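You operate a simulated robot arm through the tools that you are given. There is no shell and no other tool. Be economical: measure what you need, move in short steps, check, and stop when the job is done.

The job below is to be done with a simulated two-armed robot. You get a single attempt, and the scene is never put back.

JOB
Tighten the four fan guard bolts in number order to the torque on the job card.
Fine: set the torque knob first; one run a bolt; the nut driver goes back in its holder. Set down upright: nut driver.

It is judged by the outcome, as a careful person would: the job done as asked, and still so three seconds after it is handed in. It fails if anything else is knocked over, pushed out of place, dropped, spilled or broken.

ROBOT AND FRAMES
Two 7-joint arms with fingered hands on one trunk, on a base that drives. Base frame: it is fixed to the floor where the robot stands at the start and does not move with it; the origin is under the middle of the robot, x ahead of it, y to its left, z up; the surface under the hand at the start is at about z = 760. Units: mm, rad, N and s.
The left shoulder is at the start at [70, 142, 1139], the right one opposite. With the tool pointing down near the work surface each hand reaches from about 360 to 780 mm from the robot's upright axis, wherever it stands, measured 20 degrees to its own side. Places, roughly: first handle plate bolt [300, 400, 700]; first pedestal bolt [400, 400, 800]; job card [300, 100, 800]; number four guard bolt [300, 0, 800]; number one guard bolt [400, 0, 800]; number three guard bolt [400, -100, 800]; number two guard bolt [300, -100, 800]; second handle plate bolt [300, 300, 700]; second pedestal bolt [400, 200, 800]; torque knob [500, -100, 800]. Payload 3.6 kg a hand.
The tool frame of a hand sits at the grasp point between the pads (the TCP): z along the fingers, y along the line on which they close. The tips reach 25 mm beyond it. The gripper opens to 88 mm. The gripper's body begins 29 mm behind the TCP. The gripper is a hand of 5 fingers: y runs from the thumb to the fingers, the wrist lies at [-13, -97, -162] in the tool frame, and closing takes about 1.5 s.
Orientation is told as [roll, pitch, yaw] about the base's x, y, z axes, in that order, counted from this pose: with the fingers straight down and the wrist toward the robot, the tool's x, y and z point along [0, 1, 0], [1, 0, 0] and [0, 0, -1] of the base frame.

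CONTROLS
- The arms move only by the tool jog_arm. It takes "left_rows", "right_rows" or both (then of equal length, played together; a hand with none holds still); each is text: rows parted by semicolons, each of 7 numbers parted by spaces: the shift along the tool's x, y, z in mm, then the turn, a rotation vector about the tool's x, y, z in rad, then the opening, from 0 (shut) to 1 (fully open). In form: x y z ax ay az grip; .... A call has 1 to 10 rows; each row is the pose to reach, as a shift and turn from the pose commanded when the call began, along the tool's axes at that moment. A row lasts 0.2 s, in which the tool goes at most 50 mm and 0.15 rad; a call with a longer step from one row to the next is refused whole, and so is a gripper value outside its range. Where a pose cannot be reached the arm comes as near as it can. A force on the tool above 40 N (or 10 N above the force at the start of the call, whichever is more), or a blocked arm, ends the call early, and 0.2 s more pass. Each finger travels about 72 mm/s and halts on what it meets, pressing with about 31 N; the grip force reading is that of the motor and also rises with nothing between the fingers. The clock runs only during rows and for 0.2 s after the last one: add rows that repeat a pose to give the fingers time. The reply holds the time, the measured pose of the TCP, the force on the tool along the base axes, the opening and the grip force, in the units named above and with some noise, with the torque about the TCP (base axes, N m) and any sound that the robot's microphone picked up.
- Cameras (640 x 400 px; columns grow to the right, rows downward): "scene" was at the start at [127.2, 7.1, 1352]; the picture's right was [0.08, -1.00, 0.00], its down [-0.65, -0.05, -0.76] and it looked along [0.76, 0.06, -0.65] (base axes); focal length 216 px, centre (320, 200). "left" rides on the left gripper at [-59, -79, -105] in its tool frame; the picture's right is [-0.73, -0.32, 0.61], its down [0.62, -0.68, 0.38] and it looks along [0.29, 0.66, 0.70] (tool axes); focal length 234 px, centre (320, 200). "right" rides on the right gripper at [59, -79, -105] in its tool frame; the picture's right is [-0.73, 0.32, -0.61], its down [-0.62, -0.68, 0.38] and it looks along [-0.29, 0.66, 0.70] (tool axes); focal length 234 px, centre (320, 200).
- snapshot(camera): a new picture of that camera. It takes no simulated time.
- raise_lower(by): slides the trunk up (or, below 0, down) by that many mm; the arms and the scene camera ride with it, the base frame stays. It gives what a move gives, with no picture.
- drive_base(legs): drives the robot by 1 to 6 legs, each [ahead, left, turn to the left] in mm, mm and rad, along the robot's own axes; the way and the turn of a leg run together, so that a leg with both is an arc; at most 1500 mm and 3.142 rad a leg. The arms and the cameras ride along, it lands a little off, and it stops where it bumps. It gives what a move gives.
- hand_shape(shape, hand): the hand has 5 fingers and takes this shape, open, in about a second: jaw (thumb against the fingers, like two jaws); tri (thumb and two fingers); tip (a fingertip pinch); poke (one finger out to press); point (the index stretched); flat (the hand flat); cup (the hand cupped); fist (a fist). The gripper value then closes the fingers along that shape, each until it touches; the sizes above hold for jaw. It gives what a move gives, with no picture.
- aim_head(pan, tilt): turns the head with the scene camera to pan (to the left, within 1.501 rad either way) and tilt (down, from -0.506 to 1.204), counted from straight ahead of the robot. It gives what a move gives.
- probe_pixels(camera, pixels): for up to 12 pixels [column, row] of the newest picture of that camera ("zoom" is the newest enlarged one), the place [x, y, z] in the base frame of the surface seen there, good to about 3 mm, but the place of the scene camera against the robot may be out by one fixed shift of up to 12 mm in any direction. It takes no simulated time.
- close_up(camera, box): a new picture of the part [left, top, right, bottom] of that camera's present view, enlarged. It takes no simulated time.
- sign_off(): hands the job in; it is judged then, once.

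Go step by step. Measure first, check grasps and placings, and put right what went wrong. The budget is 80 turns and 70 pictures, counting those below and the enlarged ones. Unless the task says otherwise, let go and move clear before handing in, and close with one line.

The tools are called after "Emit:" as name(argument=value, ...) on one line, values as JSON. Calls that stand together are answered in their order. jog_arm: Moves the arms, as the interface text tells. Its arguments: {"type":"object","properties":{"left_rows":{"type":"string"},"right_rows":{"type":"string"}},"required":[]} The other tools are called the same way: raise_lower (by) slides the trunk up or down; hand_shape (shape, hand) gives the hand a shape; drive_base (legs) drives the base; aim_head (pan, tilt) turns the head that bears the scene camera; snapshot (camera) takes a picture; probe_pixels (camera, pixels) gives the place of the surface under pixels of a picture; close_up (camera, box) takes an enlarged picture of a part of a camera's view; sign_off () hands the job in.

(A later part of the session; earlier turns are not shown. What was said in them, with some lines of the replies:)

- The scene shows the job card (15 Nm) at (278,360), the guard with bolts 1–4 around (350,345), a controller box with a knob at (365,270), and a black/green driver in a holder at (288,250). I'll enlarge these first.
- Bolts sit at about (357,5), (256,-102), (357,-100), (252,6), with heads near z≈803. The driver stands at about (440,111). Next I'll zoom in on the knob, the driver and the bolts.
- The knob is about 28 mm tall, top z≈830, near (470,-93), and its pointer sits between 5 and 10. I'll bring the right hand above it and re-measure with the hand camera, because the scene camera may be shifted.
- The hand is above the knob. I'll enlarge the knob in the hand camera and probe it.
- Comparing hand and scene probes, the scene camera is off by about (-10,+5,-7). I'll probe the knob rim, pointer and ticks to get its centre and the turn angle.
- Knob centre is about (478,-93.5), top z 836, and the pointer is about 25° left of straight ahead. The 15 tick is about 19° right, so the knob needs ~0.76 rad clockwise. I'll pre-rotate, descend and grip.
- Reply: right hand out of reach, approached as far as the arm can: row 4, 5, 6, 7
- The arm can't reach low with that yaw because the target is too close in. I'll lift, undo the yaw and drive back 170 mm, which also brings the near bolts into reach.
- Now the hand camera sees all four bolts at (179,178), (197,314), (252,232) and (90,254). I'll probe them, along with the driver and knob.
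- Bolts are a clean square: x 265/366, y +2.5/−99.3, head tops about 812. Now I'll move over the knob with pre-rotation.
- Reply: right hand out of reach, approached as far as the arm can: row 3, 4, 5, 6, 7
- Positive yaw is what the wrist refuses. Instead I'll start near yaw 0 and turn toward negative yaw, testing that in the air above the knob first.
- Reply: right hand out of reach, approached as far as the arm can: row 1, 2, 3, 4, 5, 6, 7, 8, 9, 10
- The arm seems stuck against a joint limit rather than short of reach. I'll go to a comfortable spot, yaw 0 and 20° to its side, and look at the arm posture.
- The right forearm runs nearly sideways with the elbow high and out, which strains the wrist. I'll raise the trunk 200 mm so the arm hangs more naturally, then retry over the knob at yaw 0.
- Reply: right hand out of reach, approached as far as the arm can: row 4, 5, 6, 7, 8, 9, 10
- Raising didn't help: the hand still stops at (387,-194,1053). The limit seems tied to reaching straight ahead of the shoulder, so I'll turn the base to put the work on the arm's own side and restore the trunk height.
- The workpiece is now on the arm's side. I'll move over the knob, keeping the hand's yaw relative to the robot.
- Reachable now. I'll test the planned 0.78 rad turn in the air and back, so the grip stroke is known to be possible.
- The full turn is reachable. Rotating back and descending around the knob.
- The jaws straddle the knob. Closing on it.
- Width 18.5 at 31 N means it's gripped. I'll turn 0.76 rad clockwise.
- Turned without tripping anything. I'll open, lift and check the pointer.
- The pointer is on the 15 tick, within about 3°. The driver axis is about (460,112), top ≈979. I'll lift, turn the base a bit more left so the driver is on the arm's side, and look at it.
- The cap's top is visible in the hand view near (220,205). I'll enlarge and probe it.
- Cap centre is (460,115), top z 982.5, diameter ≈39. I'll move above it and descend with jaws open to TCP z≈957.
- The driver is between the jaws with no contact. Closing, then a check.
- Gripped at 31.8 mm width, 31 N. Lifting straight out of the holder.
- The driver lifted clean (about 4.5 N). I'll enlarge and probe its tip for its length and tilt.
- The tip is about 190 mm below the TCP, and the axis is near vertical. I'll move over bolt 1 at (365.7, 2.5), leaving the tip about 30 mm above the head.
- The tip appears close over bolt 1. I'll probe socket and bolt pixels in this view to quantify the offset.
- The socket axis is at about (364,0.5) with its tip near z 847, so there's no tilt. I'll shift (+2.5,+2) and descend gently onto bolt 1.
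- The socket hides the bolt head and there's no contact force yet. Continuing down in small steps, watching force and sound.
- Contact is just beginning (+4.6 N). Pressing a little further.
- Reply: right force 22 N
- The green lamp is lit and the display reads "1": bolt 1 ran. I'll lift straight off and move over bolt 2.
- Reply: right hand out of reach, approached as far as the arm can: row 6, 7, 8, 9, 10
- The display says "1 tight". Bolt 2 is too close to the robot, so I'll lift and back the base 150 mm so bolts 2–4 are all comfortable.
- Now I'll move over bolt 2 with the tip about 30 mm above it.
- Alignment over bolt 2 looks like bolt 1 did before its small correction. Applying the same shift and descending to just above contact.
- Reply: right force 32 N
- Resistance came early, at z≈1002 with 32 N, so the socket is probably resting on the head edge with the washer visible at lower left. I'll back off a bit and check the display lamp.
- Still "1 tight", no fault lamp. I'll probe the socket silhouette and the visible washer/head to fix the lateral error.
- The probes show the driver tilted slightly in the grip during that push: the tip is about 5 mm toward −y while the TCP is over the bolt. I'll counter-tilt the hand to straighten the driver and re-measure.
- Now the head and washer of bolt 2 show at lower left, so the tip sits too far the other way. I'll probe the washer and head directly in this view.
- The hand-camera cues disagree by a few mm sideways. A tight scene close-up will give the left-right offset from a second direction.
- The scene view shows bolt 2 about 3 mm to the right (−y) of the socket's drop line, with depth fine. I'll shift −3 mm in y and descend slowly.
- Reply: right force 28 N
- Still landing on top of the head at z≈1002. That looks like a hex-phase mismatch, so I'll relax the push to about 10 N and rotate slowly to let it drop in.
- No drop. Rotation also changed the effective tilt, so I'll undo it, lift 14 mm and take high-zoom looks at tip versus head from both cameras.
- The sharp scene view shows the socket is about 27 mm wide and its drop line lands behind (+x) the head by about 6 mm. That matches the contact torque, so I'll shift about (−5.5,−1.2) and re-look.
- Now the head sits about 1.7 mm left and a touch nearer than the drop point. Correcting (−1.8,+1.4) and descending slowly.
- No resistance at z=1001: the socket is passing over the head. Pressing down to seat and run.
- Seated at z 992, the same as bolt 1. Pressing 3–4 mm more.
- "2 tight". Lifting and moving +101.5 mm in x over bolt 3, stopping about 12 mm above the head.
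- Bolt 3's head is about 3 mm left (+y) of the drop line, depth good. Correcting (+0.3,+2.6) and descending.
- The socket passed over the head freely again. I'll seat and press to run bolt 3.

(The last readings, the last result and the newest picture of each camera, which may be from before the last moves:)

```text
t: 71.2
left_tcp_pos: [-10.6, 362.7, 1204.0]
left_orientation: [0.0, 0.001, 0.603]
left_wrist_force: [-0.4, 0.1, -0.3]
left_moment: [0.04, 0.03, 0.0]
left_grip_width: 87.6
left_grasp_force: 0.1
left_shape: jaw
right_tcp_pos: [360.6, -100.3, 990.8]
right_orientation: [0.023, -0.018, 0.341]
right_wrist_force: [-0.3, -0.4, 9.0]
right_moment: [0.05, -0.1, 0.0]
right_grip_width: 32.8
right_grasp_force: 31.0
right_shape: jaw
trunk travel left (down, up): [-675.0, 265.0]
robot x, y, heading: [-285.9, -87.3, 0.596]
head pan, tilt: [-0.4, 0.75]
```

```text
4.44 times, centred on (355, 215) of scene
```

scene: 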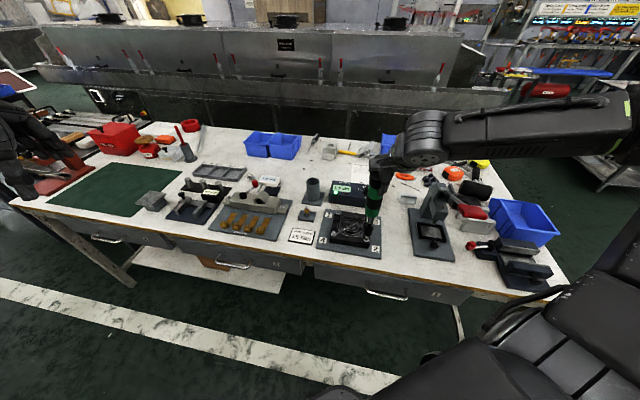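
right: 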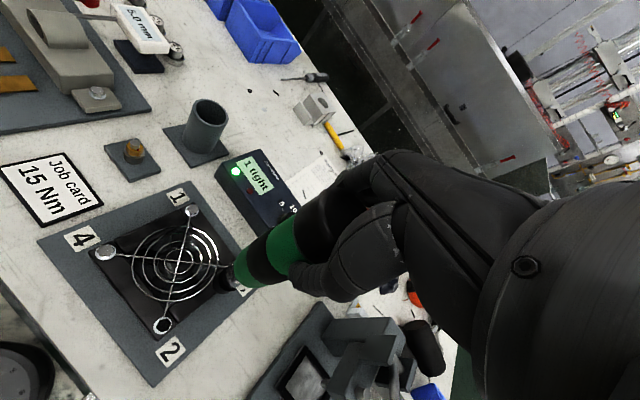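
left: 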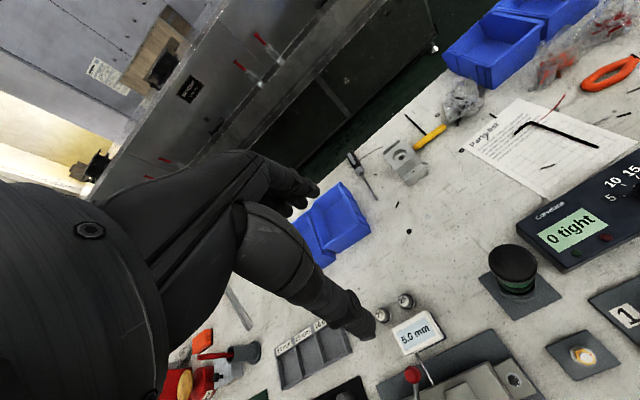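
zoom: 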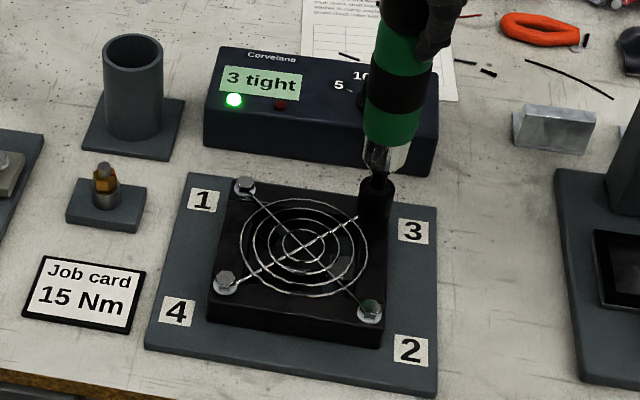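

"3 tight". Lifting and crossing to bolt 4.

Emit:
jog_arm(right_rows="0 0 -12 0 0 0 0.15;0 0 -30 0 0 0 0.15;0 0 -42 0 0 0 0.15;28 -13 -42 0 0 0 0.15;60 -28 -42 0 0 0 0.15;92 -43 -41 0 0 0 0.15;118 -55 -41 0 0 0 0.15;128.8 -60.6 -40 0 0 0 0.15;128.8 -60.6 -26 0 0 0 0.15;128.8 -60.6 -24.5 0 0 0 0.15")

Emit:
close_up(camera="scene", box=[310, 205, 355, 250])

```text
t: 73.4
left_tcp_pos: [-7.7, 362.4, 1203.3]
left_orientation: [0.0, 0.0, 0.602]
left_wrist_force: [-0.2, 0.0, 0.4]
left_moment: [-0.04, 0.02, 0.02]
left_grip_width: 87.8
left_grasp_force: 0.1
left_shape: jaw
right_tcp_pos: [262.4, 1.4, 1015.7]
right_orientation: [0.025, -0.015, 0.342]
right_wrist_force: [-0.8, -0.7, -4.3]
right_moment: [-0.01, -0.01, 0.03]
right_grip_width: 32.3
right_grasp_force: 31.0
right_shape: jaw
trunk travel left (down, up): [-675.0, 265.0]
robot x, y, heading: [-291.2, -86.5, 0.604]
head pan, tilt: [-0.4, 0.75]
```

```text
8.89 times, centred on (332, 228) of scene
```

zoom: 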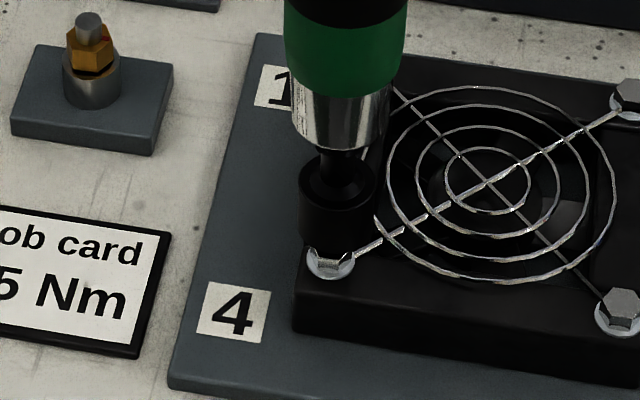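

Alignment over bolt 4 is within about 1 mm. A small +1 mm y correction, then descend.

Emit:
jog_arm(right_rows="1.1 0.2 0 0 0 0 0.15;1.1 0.2 4 0 0 0 0.15;1.1 0.2 7 0 0 0 0.15;1.1 0.2 9.5 0 0 0 0.15;1.1 0.2 11.5 0 0 0 0.15;1.1 0.2 13 0 0 0 0.15;1.1 0.2 14.5 0 0 0 0.15")

```text
t: 75.0
left_tcp_pos: [-9.2, 362.9, 1203.1]
left_orientation: [-0.001, 0.002, 0.602]
left_wrist_force: [0.1, -0.9, 0.7]
left_moment: [0.0, -0.01, -0.02]
left_grip_width: 87.6
left_grasp_force: 0.1
left_shape: jaw
right_tcp_pos: [261.1, 1.8, 1000.9]
right_orientation: [0.025, -0.015, 0.34]
right_wrist_force: [0.5, -0.2, -5.1]
right_moment: [-0.04, 0.03, -0.02]
right_grip_width: 32.7
right_grasp_force: 30.7
right_shape: jaw
trunk travel left (down, up): [-675.0, 265.0]
robot x, y, heading: [-289.7, -84.1, 0.6]
head pan, tilt: [-0.4, 0.75]
```

Free over the head. Seating and pressing to run bolt 4.

Emit:
jog_arm(right_rows="0 0 2 0 0 0 0.15;0 0 4 0 0 0 0.15;0 0 6 0 0 0 0.15;0 0 8 0 0 0 0.15;0 0 9.5 0 0 0 0.15;0 0 10.5 0 0 0 0.15;0 0 11.5 0 0 0 0.15;0 0 11.5 0 0 0 0.15;0 0 11.5 0 0 0 0.15;0 0 11.5 0 0 0 0.15")

Emit:
close_up(camera="scene", box=[300, 170, 390, 260])

```text
t: 77.2
left_tcp_pos: [-9.3, 362.1, 1203.1]
left_orientation: [0.0, -0.002, 0.603]
left_wrist_force: [-0.3, 0.0, 0.6]
left_moment: [0.04, 0.01, -0.01]
left_grip_width: 87.9
left_grasp_force: 0.1
left_shape: jaw
right_tcp_pos: [259.0, 1.9, 991.0]
right_orientation: [0.024, -0.018, 0.342]
right_wrist_force: [0.4, -1.2, 12.5]
right_moment: [0.02, -0.09, 0.02]
right_grip_width: 32.9
right_grasp_force: 30.6
right_shape: jaw
trunk travel left (down, up): [-675.0, 265.0]
robot x, y, heading: [-291.2, -86.8, 0.604]
head pan, tilt: [-0.4, 0.75]
```

```text
4.44 times, centred on (345, 215) of scene
```

zoom: 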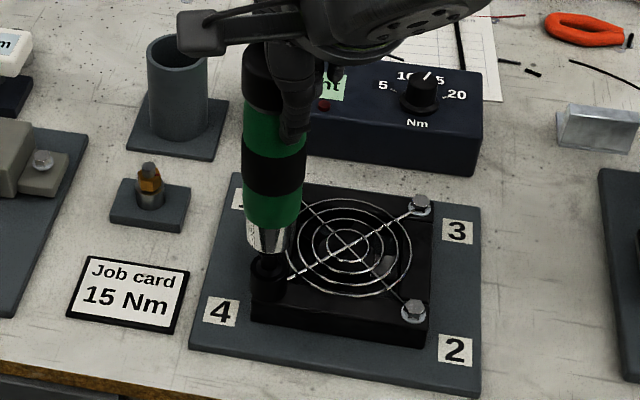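

The display is hidden by the hand. I'll lift clear (tip above holder height), drive forward 150 mm to holder range, then look.

Emit:
jog_arm(right_rows="0 0 -12 0 0 0 0.15;0 0 -30 0 0 0 0.15;0 0 -48 0 0 0 0.15;0 0 -66 0 0 0 0.15;0 0 -84 0 0 0 0.15;0 0 -102 0 0 0 0.15;0 0 -112 0 0 0 0.15")

Emit:
drive_base(legs=[[150, 0, 0]])

Emit:
snapshot(camera="scene")

```text
t: 78.8
left_tcp_pos: [-8.9, 363.0, 1202.9]
left_orientation: [-0.001, 0.002, 0.601]
left_wrist_force: [0.5, -0.6, 0.4]
left_moment: [0.0, 0.01, 0.02]
left_grip_width: 87.6
left_grasp_force: 0.0
left_shape: jaw
right_tcp_pos: [261.3, -0.7, 1102.8]
right_orientation: [0.025, -0.016, 0.341]
right_wrist_force: [-0.7, 1.2, -5.1]
right_moment: [-0.02, 0.0, 0.04]
right_grip_width: 32.6
right_grasp_force: 31.0
right_shape: jaw
trunk travel left (down, up): [-675.0, 265.0]
robot x, y, heading: [-289.0, -84.1, 0.601]
head pan, tilt: [-0.4, 0.75]
```

```text
t: 80.2
left_tcp_pos: [115.5, 445.5, 1203.9]
left_orientation: [0.0, 0.001, 0.601]
left_wrist_force: [0.4, 0.5, -0.7]
left_moment: [-0.01, -0.03, -0.02]
left_grip_width: 87.7
left_grasp_force: 0.1
left_shape: jaw
right_tcp_pos: [384.6, 84.5, 1102.3]
right_orientation: [0.024, -0.018, 0.341]
right_wrist_force: [-0.8, -0.3, -3.8]
right_moment: [-0.01, -0.02, 0.0]
right_grip_width: 32.7
right_grasp_force: 31.0
right_shape: jaw
trunk travel left (down, up): [-675.0, 265.0]
robot x, y, heading: [-169.6, -0.9, 0.6]
head pan, tilt: [-0.4, 0.75]
```

```text
6 pictures are left
```

scene: 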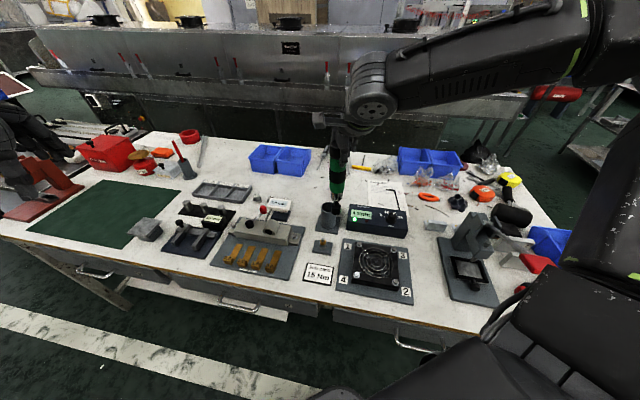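

The panel reads what looks like "4 tight", and the tip is above holder height. I'll move over the holder with the tip about 15 mm above its rim, allowing for the in-hand offset, and look closely.

Emit:
jog_arm(right_rows="1 20 0 0 0 0 0.15;2 40 1 0 0 0 0.15;2.5 60 1.5 0 0 0 0.15;2.9 74.5 2 0 0 0 0.15;2.9 74.5 20 0 0 0 0.15;2.9 74.5 38 0 0 0 0.15;2.9 74.5 46 0 0 0 0.15;2.9 74.5 46 0 0 0 0.15")

Emit:
close_up(camera="scene", box=[300, 160, 370, 240])

Emit:
close_up(camera="right", box=[160, 200, 300, 320])

```text
t: 82.0
left_tcp_pos: [116.9, 447.6, 1204.8]
left_orientation: [0.0, -0.001, 0.601]
left_wrist_force: [0.0, -0.6, -0.4]
left_moment: [-0.01, 0.03, -0.03]
left_grip_width: 87.6
left_grasp_force: 0.0
left_shape: jaw
right_tcp_pos: [456.3, 110.4, 1057.6]
right_orientation: [0.025, -0.017, 0.341]
right_wrist_force: [-0.6, -0.3, -5.2]
right_moment: [0.0, 0.0, 0.0]
right_grip_width: 32.8
right_grasp_force: 30.7
right_shape: jaw
trunk travel left (down, up): [-675.0, 265.0]
robot x, y, heading: [-168.9, 1.7, 0.598]
head pan, tilt: [-0.4, 0.75]
```

```text
5.00 times, centred on (335, 200) of scene
```

zoom: 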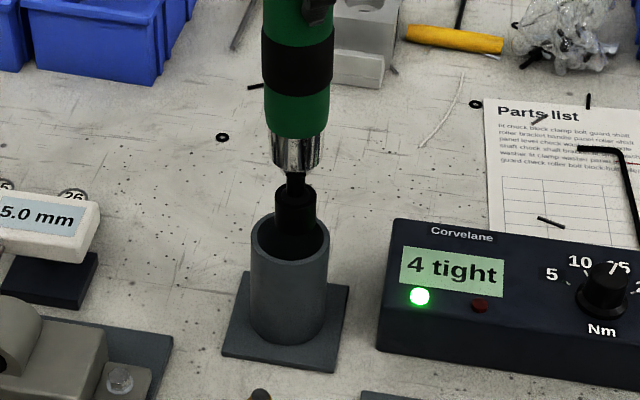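

```text
3.33 times, centred on (230, 260) of right
```

zoom: 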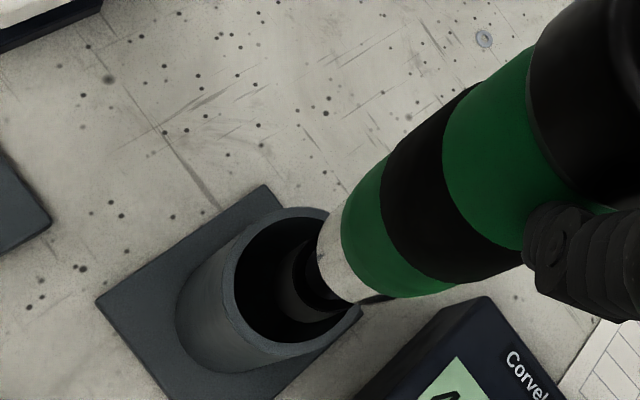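

The display confirms "4 tight" with the green lamp. The tip is over the holder opening but needs about (+3.7,+4.3) to centre, which equals the original TCP spot. I'll correct and lower vertically in stages.

Emit:
jog_arm(right_rows="2.8 4.9 0 0 0 0 0.15;2.8 4.9 0 0 0 0 0.15;2.6 4.7 10 0 0 0 0.15;2.4 4.4 20 0 0 0 0.15;2.2 4.2 30 0 0 0 0.15;2.0 3.9 38 0 0 0 0.15;1.9 3.8 44 0 0 0 0.15;1.9 3.8 44 0 0 0 0.15")

```text
t: 83.8
left_tcp_pos: [116.8, 447.4, 1203.4]
left_orientation: [-0.001, 0.0, 0.601]
left_wrist_force: [-0.1, 0.4, -0.6]
left_moment: [0.03, 0.01, 0.02]
left_grip_width: 87.7
left_grasp_force: 0.1
left_shape: jaw
right_tcp_pos: [457.6, 116.8, 1013.8]
right_orientation: [0.027, -0.014, 0.341]
right_wrist_force: [-0.8, 0.0, -5.4]
right_moment: [0.02, -0.02, 0.0]
right_grip_width: 32.5
right_grasp_force: 31.0
right_shape: jaw
trunk travel left (down, up): [-675.0, 265.0]
robot x, y, heading: [-165.5, -2.0, 0.597]
head pan, tilt: [-0.4, 0.75]
```

No contact, and the tip is about 28 mm inside. Continuing down.

Emit:
jog_arm(right_rows="-0.2 -0.2 10 0 0 0 0.15;-0.4 -0.5 20 0 0 0 0.15;-0.6 -0.7 30 0 0 0 0.15;-0.7 -0.9 38 0 0 0 0.15;-0.7 -0.9 38 0 0 0 0.15")

Emit:
close_up(camera="scene", box=[300, 140, 370, 240])

```text
t: 85.0
left_tcp_pos: [117.0, 447.5, 1204.0]
left_orientation: [-0.002, 0.001, 0.598]
left_wrist_force: [0.2, 0.2, 0.1]
left_moment: [0.01, -0.01, -0.03]
left_grip_width: 87.7
left_grasp_force: 0.1
left_shape: jaw
right_tcp_pos: [456.1, 118.9, 973.7]
right_orientation: [0.026, -0.016, 0.339]
right_wrist_force: [0.4, -1.3, -4.6]
right_moment: [-0.03, 0.0, -0.01]
right_grip_width: 32.5
right_grasp_force: 30.9
right_shape: jaw
trunk travel left (down, up): [-675.0, 265.0]
robot x, y, heading: [-166.7, -2.3, 0.602]
head pan, tilt: [-0.4, 0.75]
```

```text
4.00 times, centred on (335, 190) of scene
```

zoom: 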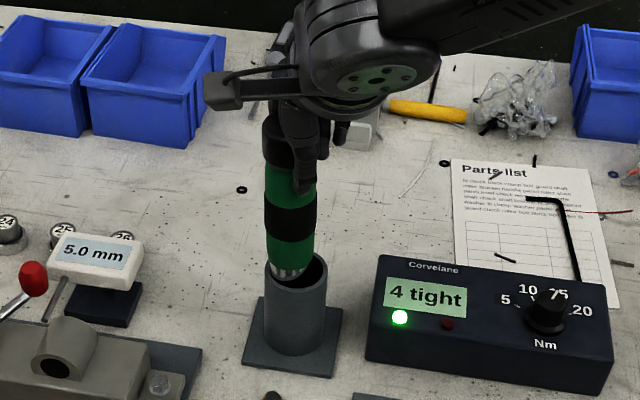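

The handle sits about 5 mm left of the tube centre (TCP y 118.9 versus 114.5). Shifting (+3.5,−4.5), then lowering a little.

Emit:
jog_arm(right_rows="-2 0.7 -2 0 0 0 0.15;-4 1.3 -2 0 0 0 0.15;-5.4 1.8 -2 0 0 0 0.15;-5.4 1.8 -2 0 0 0 0.15;-5.4 1.7 2 0 0 0 0.15;-5.5 1.6 5 0 0 0 0.15;-5.5 1.6 5 0 0 0 0.15")

Emit:
close_up(camera="scene", box=[310, 180, 350, 230])

```text
t: 86.6
left_tcp_pos: [116.4, 446.9, 1203.3]
left_orientation: [0.001, 0.0, 0.599]
left_wrist_force: [-0.3, -0.8, 0.3]
left_moment: [0.0, -0.01, -0.03]
left_grip_width: 87.8
left_grasp_force: 0.1
left_shape: jaw
right_tcp_pos: [459.6, 113.1, 968.4]
right_orientation: [0.023, -0.016, 0.338]
right_wrist_force: [-0.2, -0.3, -4.9]
right_moment: [0.01, 0.0, -0.02]
right_grip_width: 32.7
right_grasp_force: 30.9
right_shape: jaw
trunk travel left (down, up): [-675.0, 265.0]
robot x, y, heading: [-164.2, -2.9, 0.595]
head pan, tilt: [-0.4, 0.75]
```

```text
8.00 times, centred on (330, 205) of scene
```

zoom: 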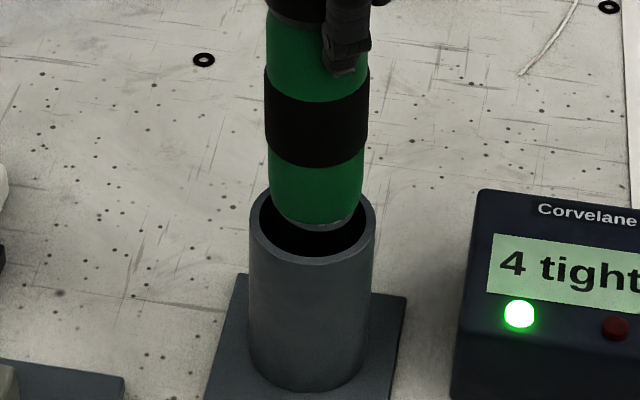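

The handle is centred within about 1 mm in the tube, looking as it did originally. Lowering the last ~9 mm to contact.

Emit:
jog_arm(right_rows="0 0 2 0 0 0 0.15;-0.1 -0.1 4 0 0 0 0.15;-0.1 -0.1 6 0 0 0 0.15;-0.2 -0.2 7.5 0 0 0 0.15;-0.2 -0.2 9 0 0 0 0.15;-0.2 -0.2 9 0 0 0 0.15")

```text
t: 88.0
left_tcp_pos: [114.4, 447.1, 1204.8]
left_orientation: [-0.001, -0.002, 0.601]
left_wrist_force: [0.1, -0.1, 0.8]
left_moment: [0.01, -0.01, 0.0]
left_grip_width: 87.7
left_grasp_force: 0.1
left_shape: jaw
right_tcp_pos: [457.9, 113.3, 962.5]
right_orientation: [0.026, -0.022, 0.34]
right_wrist_force: [-0.6, 1.9, 18.3]
right_moment: [0.07, -0.15, 0.0]
right_grip_width: 33.1
right_grasp_force: 31.5
right_shape: jaw
trunk travel left (down, up): [-675.0, 265.0]
robot x, y, heading: [-164.7, -1.5, 0.6]
head pan, tilt: [-0.4, 0.75]
```

Bottomed out at z≈962 with 18 N, consistent with the holder floor. I'll relax the push and open the fingers gradually.

Emit:
jog_arm(right_rows="0 0 -1.5 0 0 0 0.15;0 0 -2.5 0 0 0 0.15;0 0 -2.5 0 0 0 0.4;0 0 -2.5 0 0 0 0.6;0 0 -2.5 0 0 0 0.8;0 0 -2.5 0 0 0 1;0 0 -2.5 0 0 0 1;0 0 -2.5 0 0 0 1")

Emit:
close_up(camera="scene", box=[300, 140, 370, 240])

```text
t: 89.8
left_tcp_pos: [114.6, 446.7, 1204.0]
left_orientation: [-0.001, 0.001, 0.602]
left_wrist_force: [0.2, -0.4, 0.4]
left_moment: [-0.05, 0.02, 0.0]
left_grip_width: 87.8
left_grasp_force: 0.0
left_shape: jaw
right_tcp_pos: [460.2, 112.3, 963.8]
right_orientation: [0.024, -0.015, 0.34]
right_wrist_force: [-0.2, 0.0, 0.5]
right_moment: [0.0, 0.0, 0.0]
right_grip_width: 87.6
right_grasp_force: 0.1
right_shape: jaw
trunk travel left (down, up): [-675.0, 265.0]
robot x, y, heading: [-168.9, -3.6, 0.602]
head pan, tilt: [-0.4, 0.75]
```

```text
4.00 times, centred on (335, 190) of scene
```

zoom: 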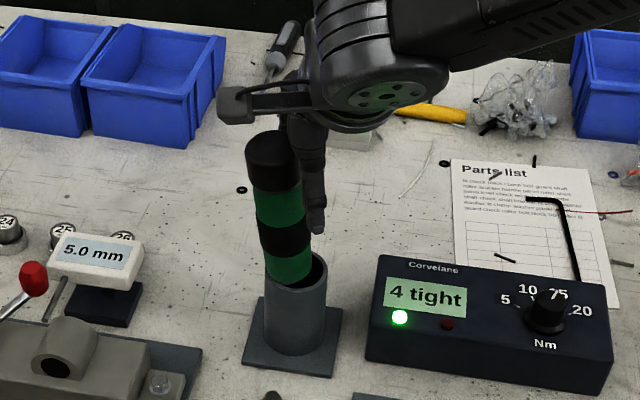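

The driver is in the holder but seems to lean left in the picture (cap (272,150), base (290,270)). I'll probe its profile to quantify that.

Emit:
probe_pixels(camera="zoom", pixels=[[270, 140], [262, 150], [280, 150], [274, 170], [280, 205], [285, 240], [289, 268], [285, 285], [315, 258], [267, 275], [295, 300], [325, 275]])

```text
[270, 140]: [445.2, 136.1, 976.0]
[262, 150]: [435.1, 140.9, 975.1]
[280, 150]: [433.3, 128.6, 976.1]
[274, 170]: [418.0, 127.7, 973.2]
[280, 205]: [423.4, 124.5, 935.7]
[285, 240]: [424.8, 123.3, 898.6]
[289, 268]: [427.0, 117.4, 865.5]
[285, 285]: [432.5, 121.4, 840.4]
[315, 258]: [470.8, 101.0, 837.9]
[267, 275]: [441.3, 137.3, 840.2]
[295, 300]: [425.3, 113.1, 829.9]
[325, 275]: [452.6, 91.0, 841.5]
```

The cap is about 15 mm off toward (−x,+y), a lean of ~8°, pivoting at the tube rim with the tip slid aside. I'll regrasp the cap where it is now, so I can rotate it back upright.

Emit:
jog_arm(right_rows="6 -2 0 0 0 0 1;12 -4 0 0 0 0 1;18.7 -5.7 0 0 0 0 1;18.7 -5.7 0 0 0 0 0.6;18.7 -5.7 0 0 0 0 0.4;18.7 -5.7 0 0 0 0 0.25;18.7 -5.7 0 0 0 0 0.15;18.7 -5.7 0 0 0 0 0.15;18.7 -5.7 0 0 0 0 0.15")

```text
t: 91.8
left_tcp_pos: [115.8, 447.5, 1202.3]
left_orientation: [0.001, 0.0, 0.601]
left_wrist_force: [-0.4, 0.2, 0.0]
left_moment: [0.02, 0.0, 0.01]
left_grip_width: 87.9
left_grasp_force: 0.0
left_shape: jaw
right_tcp_pos: [447.7, 128.4, 962.8]
right_orientation: [0.025, -0.016, 0.34]
right_wrist_force: [0.4, -0.1, -1.0]
right_moment: [0.01, 0.01, -0.01]
right_grip_width: 32.4
right_grasp_force: 30.8
right_shape: jaw
trunk travel left (down, up): [-675.0, 265.0]
robot x, y, heading: [-165.2, 0.3, 0.602]
head pan, tilt: [-0.4, 0.75]
```

Regripped at 32.4 mm. Rotating the driver upright about the rim while bringing the cap back over the tube centre.

Emit:
jog_arm(right_rows="-3 1 -2 0.005 0.025 0 0.15;-6 2 -3 0.01 0.05 0 0.15;-9 3.2 -3 0.015 0.075 0 0.15;-12 4.3 -3 0.02 0.1 0 0.15;-15 5.3 -3 0.023 0.122 0 0.15;-16.9 6 -3 0.025 0.138 0 0.15;-16.9 6 -3 0.025 0.138 0 0.15")

```text
t: 93.4
left_tcp_pos: [117.0, 447.4, 1202.6]
left_orientation: [0.001, -0.002, 0.599]
left_wrist_force: [-0.2, 0.9, 0.6]
left_moment: [-0.01, 0.02, 0.01]
left_grip_width: 87.8
left_grasp_force: 0.0
left_shape: jaw
right_tcp_pos: [461.2, 114.8, 965.3]
right_orientation: [0.161, 0.01, 0.342]
right_wrist_force: [0.2, -0.5, -4.2]
right_moment: [-0.02, 0.01, -0.01]
right_grip_width: 32.2
right_grasp_force: 30.8
right_shape: jaw
trunk travel left (down, up): [-675.0, 265.0]
robot x, y, heading: [-168.6, -1.7, 0.6]
head pan, tilt: [-0.4, 0.75]
```

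The weight hangs freely (−4.2 N, no side load), so nothing is binding. I'll use the last picture to check verticality before letting go.

Emit:
close_up(camera="scene", box=[305, 160, 355, 235])

Emit:
probe_pixels(camera="zoom", pixels=[[300, 40], [320, 60], [320, 100], [320, 140], [320, 170], [310, 110], [330, 110], [310, 170], [330, 170], [320, 75], [310, 60], [330, 60]])

```text
5.33 times, centred on (330, 198) of scene
```

zoom: 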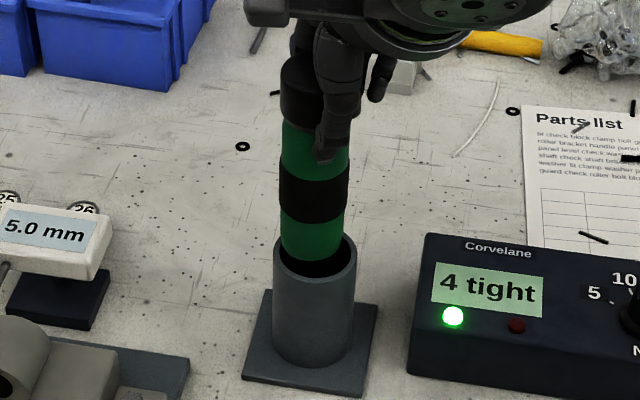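

```text
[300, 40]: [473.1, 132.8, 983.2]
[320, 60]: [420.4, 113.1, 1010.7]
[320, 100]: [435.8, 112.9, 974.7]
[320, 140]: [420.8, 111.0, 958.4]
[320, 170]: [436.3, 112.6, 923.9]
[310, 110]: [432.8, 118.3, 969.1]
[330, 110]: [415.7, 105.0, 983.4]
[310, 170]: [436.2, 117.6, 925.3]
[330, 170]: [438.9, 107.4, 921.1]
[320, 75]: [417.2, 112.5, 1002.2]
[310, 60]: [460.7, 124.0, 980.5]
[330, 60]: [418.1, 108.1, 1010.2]
```

The driver is vertical in this view (band centres 316→313.5→312.5 follow the vertical line), and the probes show no fore-aft lean. A ~1 mm centring shift, then lower to the floor.

Emit:
jog_arm(right_rows="-0.8 -1.3 0 0 0 0 0.15;-1.0 -1.35 1 0 0 0 0.15;-1.1 -1.4 2 0 0 0 0.15;-1.3 -1.45 3 0 0 0 0.15;-1.4 -1.5 4 0 0 0 0.15;-1.4 -1.5 4 0 0 0 0.15")

```text
t: 94.8
left_tcp_pos: [115.0, 445.6, 1204.5]
left_orientation: [-0.001, 0.0, 0.599]
left_wrist_force: [-0.1, 0.2, 0.1]
left_moment: [-0.03, 0.02, -0.01]
left_grip_width: 87.7
left_grasp_force: 0.1
left_shape: jaw
right_tcp_pos: [455.4, 112.7, 963.7]
right_orientation: [0.164, 0.005, 0.342]
right_wrist_force: [1.2, -2.1, 15.2]
right_moment: [0.07, -0.17, -0.01]
right_grip_width: 33.3
right_grasp_force: 30.7
right_shape: jaw
trunk travel left (down, up): [-675.0, 265.0]
robot x, y, heading: [-169.6, -0.1, 0.596]
head pan, tilt: [-0.4, 0.75]
```

It's on the floor (15 N up). Relaxing to near zero load, then opening slowly.

Emit:
jog_arm(right_rows="0.1 0 -1 0 0 0 0.15;0.2 0.1 -1.8 0 0 0 0.15;0.2 0.1 -1.8 0 0 0 0.15;0.2 0.1 -1.8 0 0 0 0.38;0.2 0.1 -1.8 0 0 0 0.45;0.2 0.1 -1.8 0 0 0 0.6;0.2 0.1 -1.8 0 0 0 0.8;0.2 0.1 -1.8 0 0 0 1;0.2 0.1 -1.8 0 0 0 1")

```text
t: 96.8
left_tcp_pos: [116.0, 447.8, 1202.2]
left_orientation: [-0.001, -0.001, 0.6]
left_wrist_force: [0.1, -0.4, 1.1]
left_moment: [0.01, -0.01, -0.01]
left_grip_width: 87.8
left_grasp_force: 0.0
left_shape: jaw
right_tcp_pos: [457.8, 112.4, 963.6]
right_orientation: [0.162, 0.008, 0.342]
right_wrist_force: [0.6, 1.1, 0.5]
right_moment: [0.0, -0.03, -0.01]
right_grip_width: 87.6
right_grasp_force: 0.0
right_shape: jaw
trunk travel left (down, up): [-675.0, 265.0]
robot x, y, heading: [-163.6, -0.5, 0.6]
head pan, tilt: [-0.4, 0.75]
```

Released with no load on the hand. Retreating straight up, clear of the cap.

Emit:
jog_arm(right_rows="1.5 0.4 -10 0 0 0 1;3.9 1.1 -25 0 0 0 1;6.2 1.8 -40 0 0 0 1;9.3 2.6 -60 0 0 0 1;12.3 3.5 -80 0 0 0 1;17 4.8 -110 0 0 0 1;20 5.7 -130 0 0 0 1")

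Emit:
probe_pixels(camera="zoom", pixels=[[300, 75], [310, 75], [300, 90], [290, 90], [313, 110], [330, 110], [340, 110], [313, 150], [313, 190], [313, 230], [325, 60], [275, 110]])

```text
t: 98.4
left_tcp_pos: [116.1, 448.4, 1204.3]
left_orientation: [0.0, -0.001, 0.6]
left_wrist_force: [-0.7, -0.2, 0.6]
left_moment: [-0.01, 0.04, -0.03]
left_grip_width: 87.5
left_grasp_force: 0.0
left_shape: jaw
right_tcp_pos: [465.2, 113.4, 1097.1]
right_orientation: [0.164, 0.008, 0.344]
right_wrist_force: [0.1, 0.1, 1.0]
right_moment: [0.0, 0.0, 0.02]
right_grip_width: 87.7
right_grasp_force: 0.0
right_shape: jaw
trunk travel left (down, up): [-675.0, 265.0]
robot x, y, heading: [-166.4, 0.4, 0.602]
head pan, tilt: [-0.4, 0.75]
```

```text
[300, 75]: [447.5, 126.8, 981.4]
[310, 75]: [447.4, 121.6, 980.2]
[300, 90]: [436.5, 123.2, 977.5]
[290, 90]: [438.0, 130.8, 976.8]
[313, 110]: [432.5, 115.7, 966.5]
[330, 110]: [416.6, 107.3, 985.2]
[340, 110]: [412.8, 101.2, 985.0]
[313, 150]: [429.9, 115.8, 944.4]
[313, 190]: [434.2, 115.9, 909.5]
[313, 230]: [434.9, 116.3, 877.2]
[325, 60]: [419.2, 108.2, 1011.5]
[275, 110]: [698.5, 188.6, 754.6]
```

Those probes come from the old picture, so they tell nothing new. I'll see whether any picture remains to confirm the driver's stance.

Emit:
close_up(camera="scene", box=[305, 160, 355, 235])

```text
refused: no pictures are left
```

No pictures are left. Just before release the driver was vertical and standing on the holder floor, and the retreat was force-free. The panel read "4 tight" and the hand is clear, so I'm handing in.

Emit:
sign_off()

```text
The job is handed in.
```

I set the knob to 15 Nm first and ran bolts 1 to 4 once each, in order; the panel read "4 tight" with the green lamp on. While seating bolt 2, the socket first sat on top of its head in three presses, but the panel still read "1 tight" after the first and bolt 2 counted only once. The nut driver is back in its holder: after the first release it leaned about 8°, so I straightened it and released it again. It was vertical just before that second release, but I had no pictures left to confirm it stayed upright.
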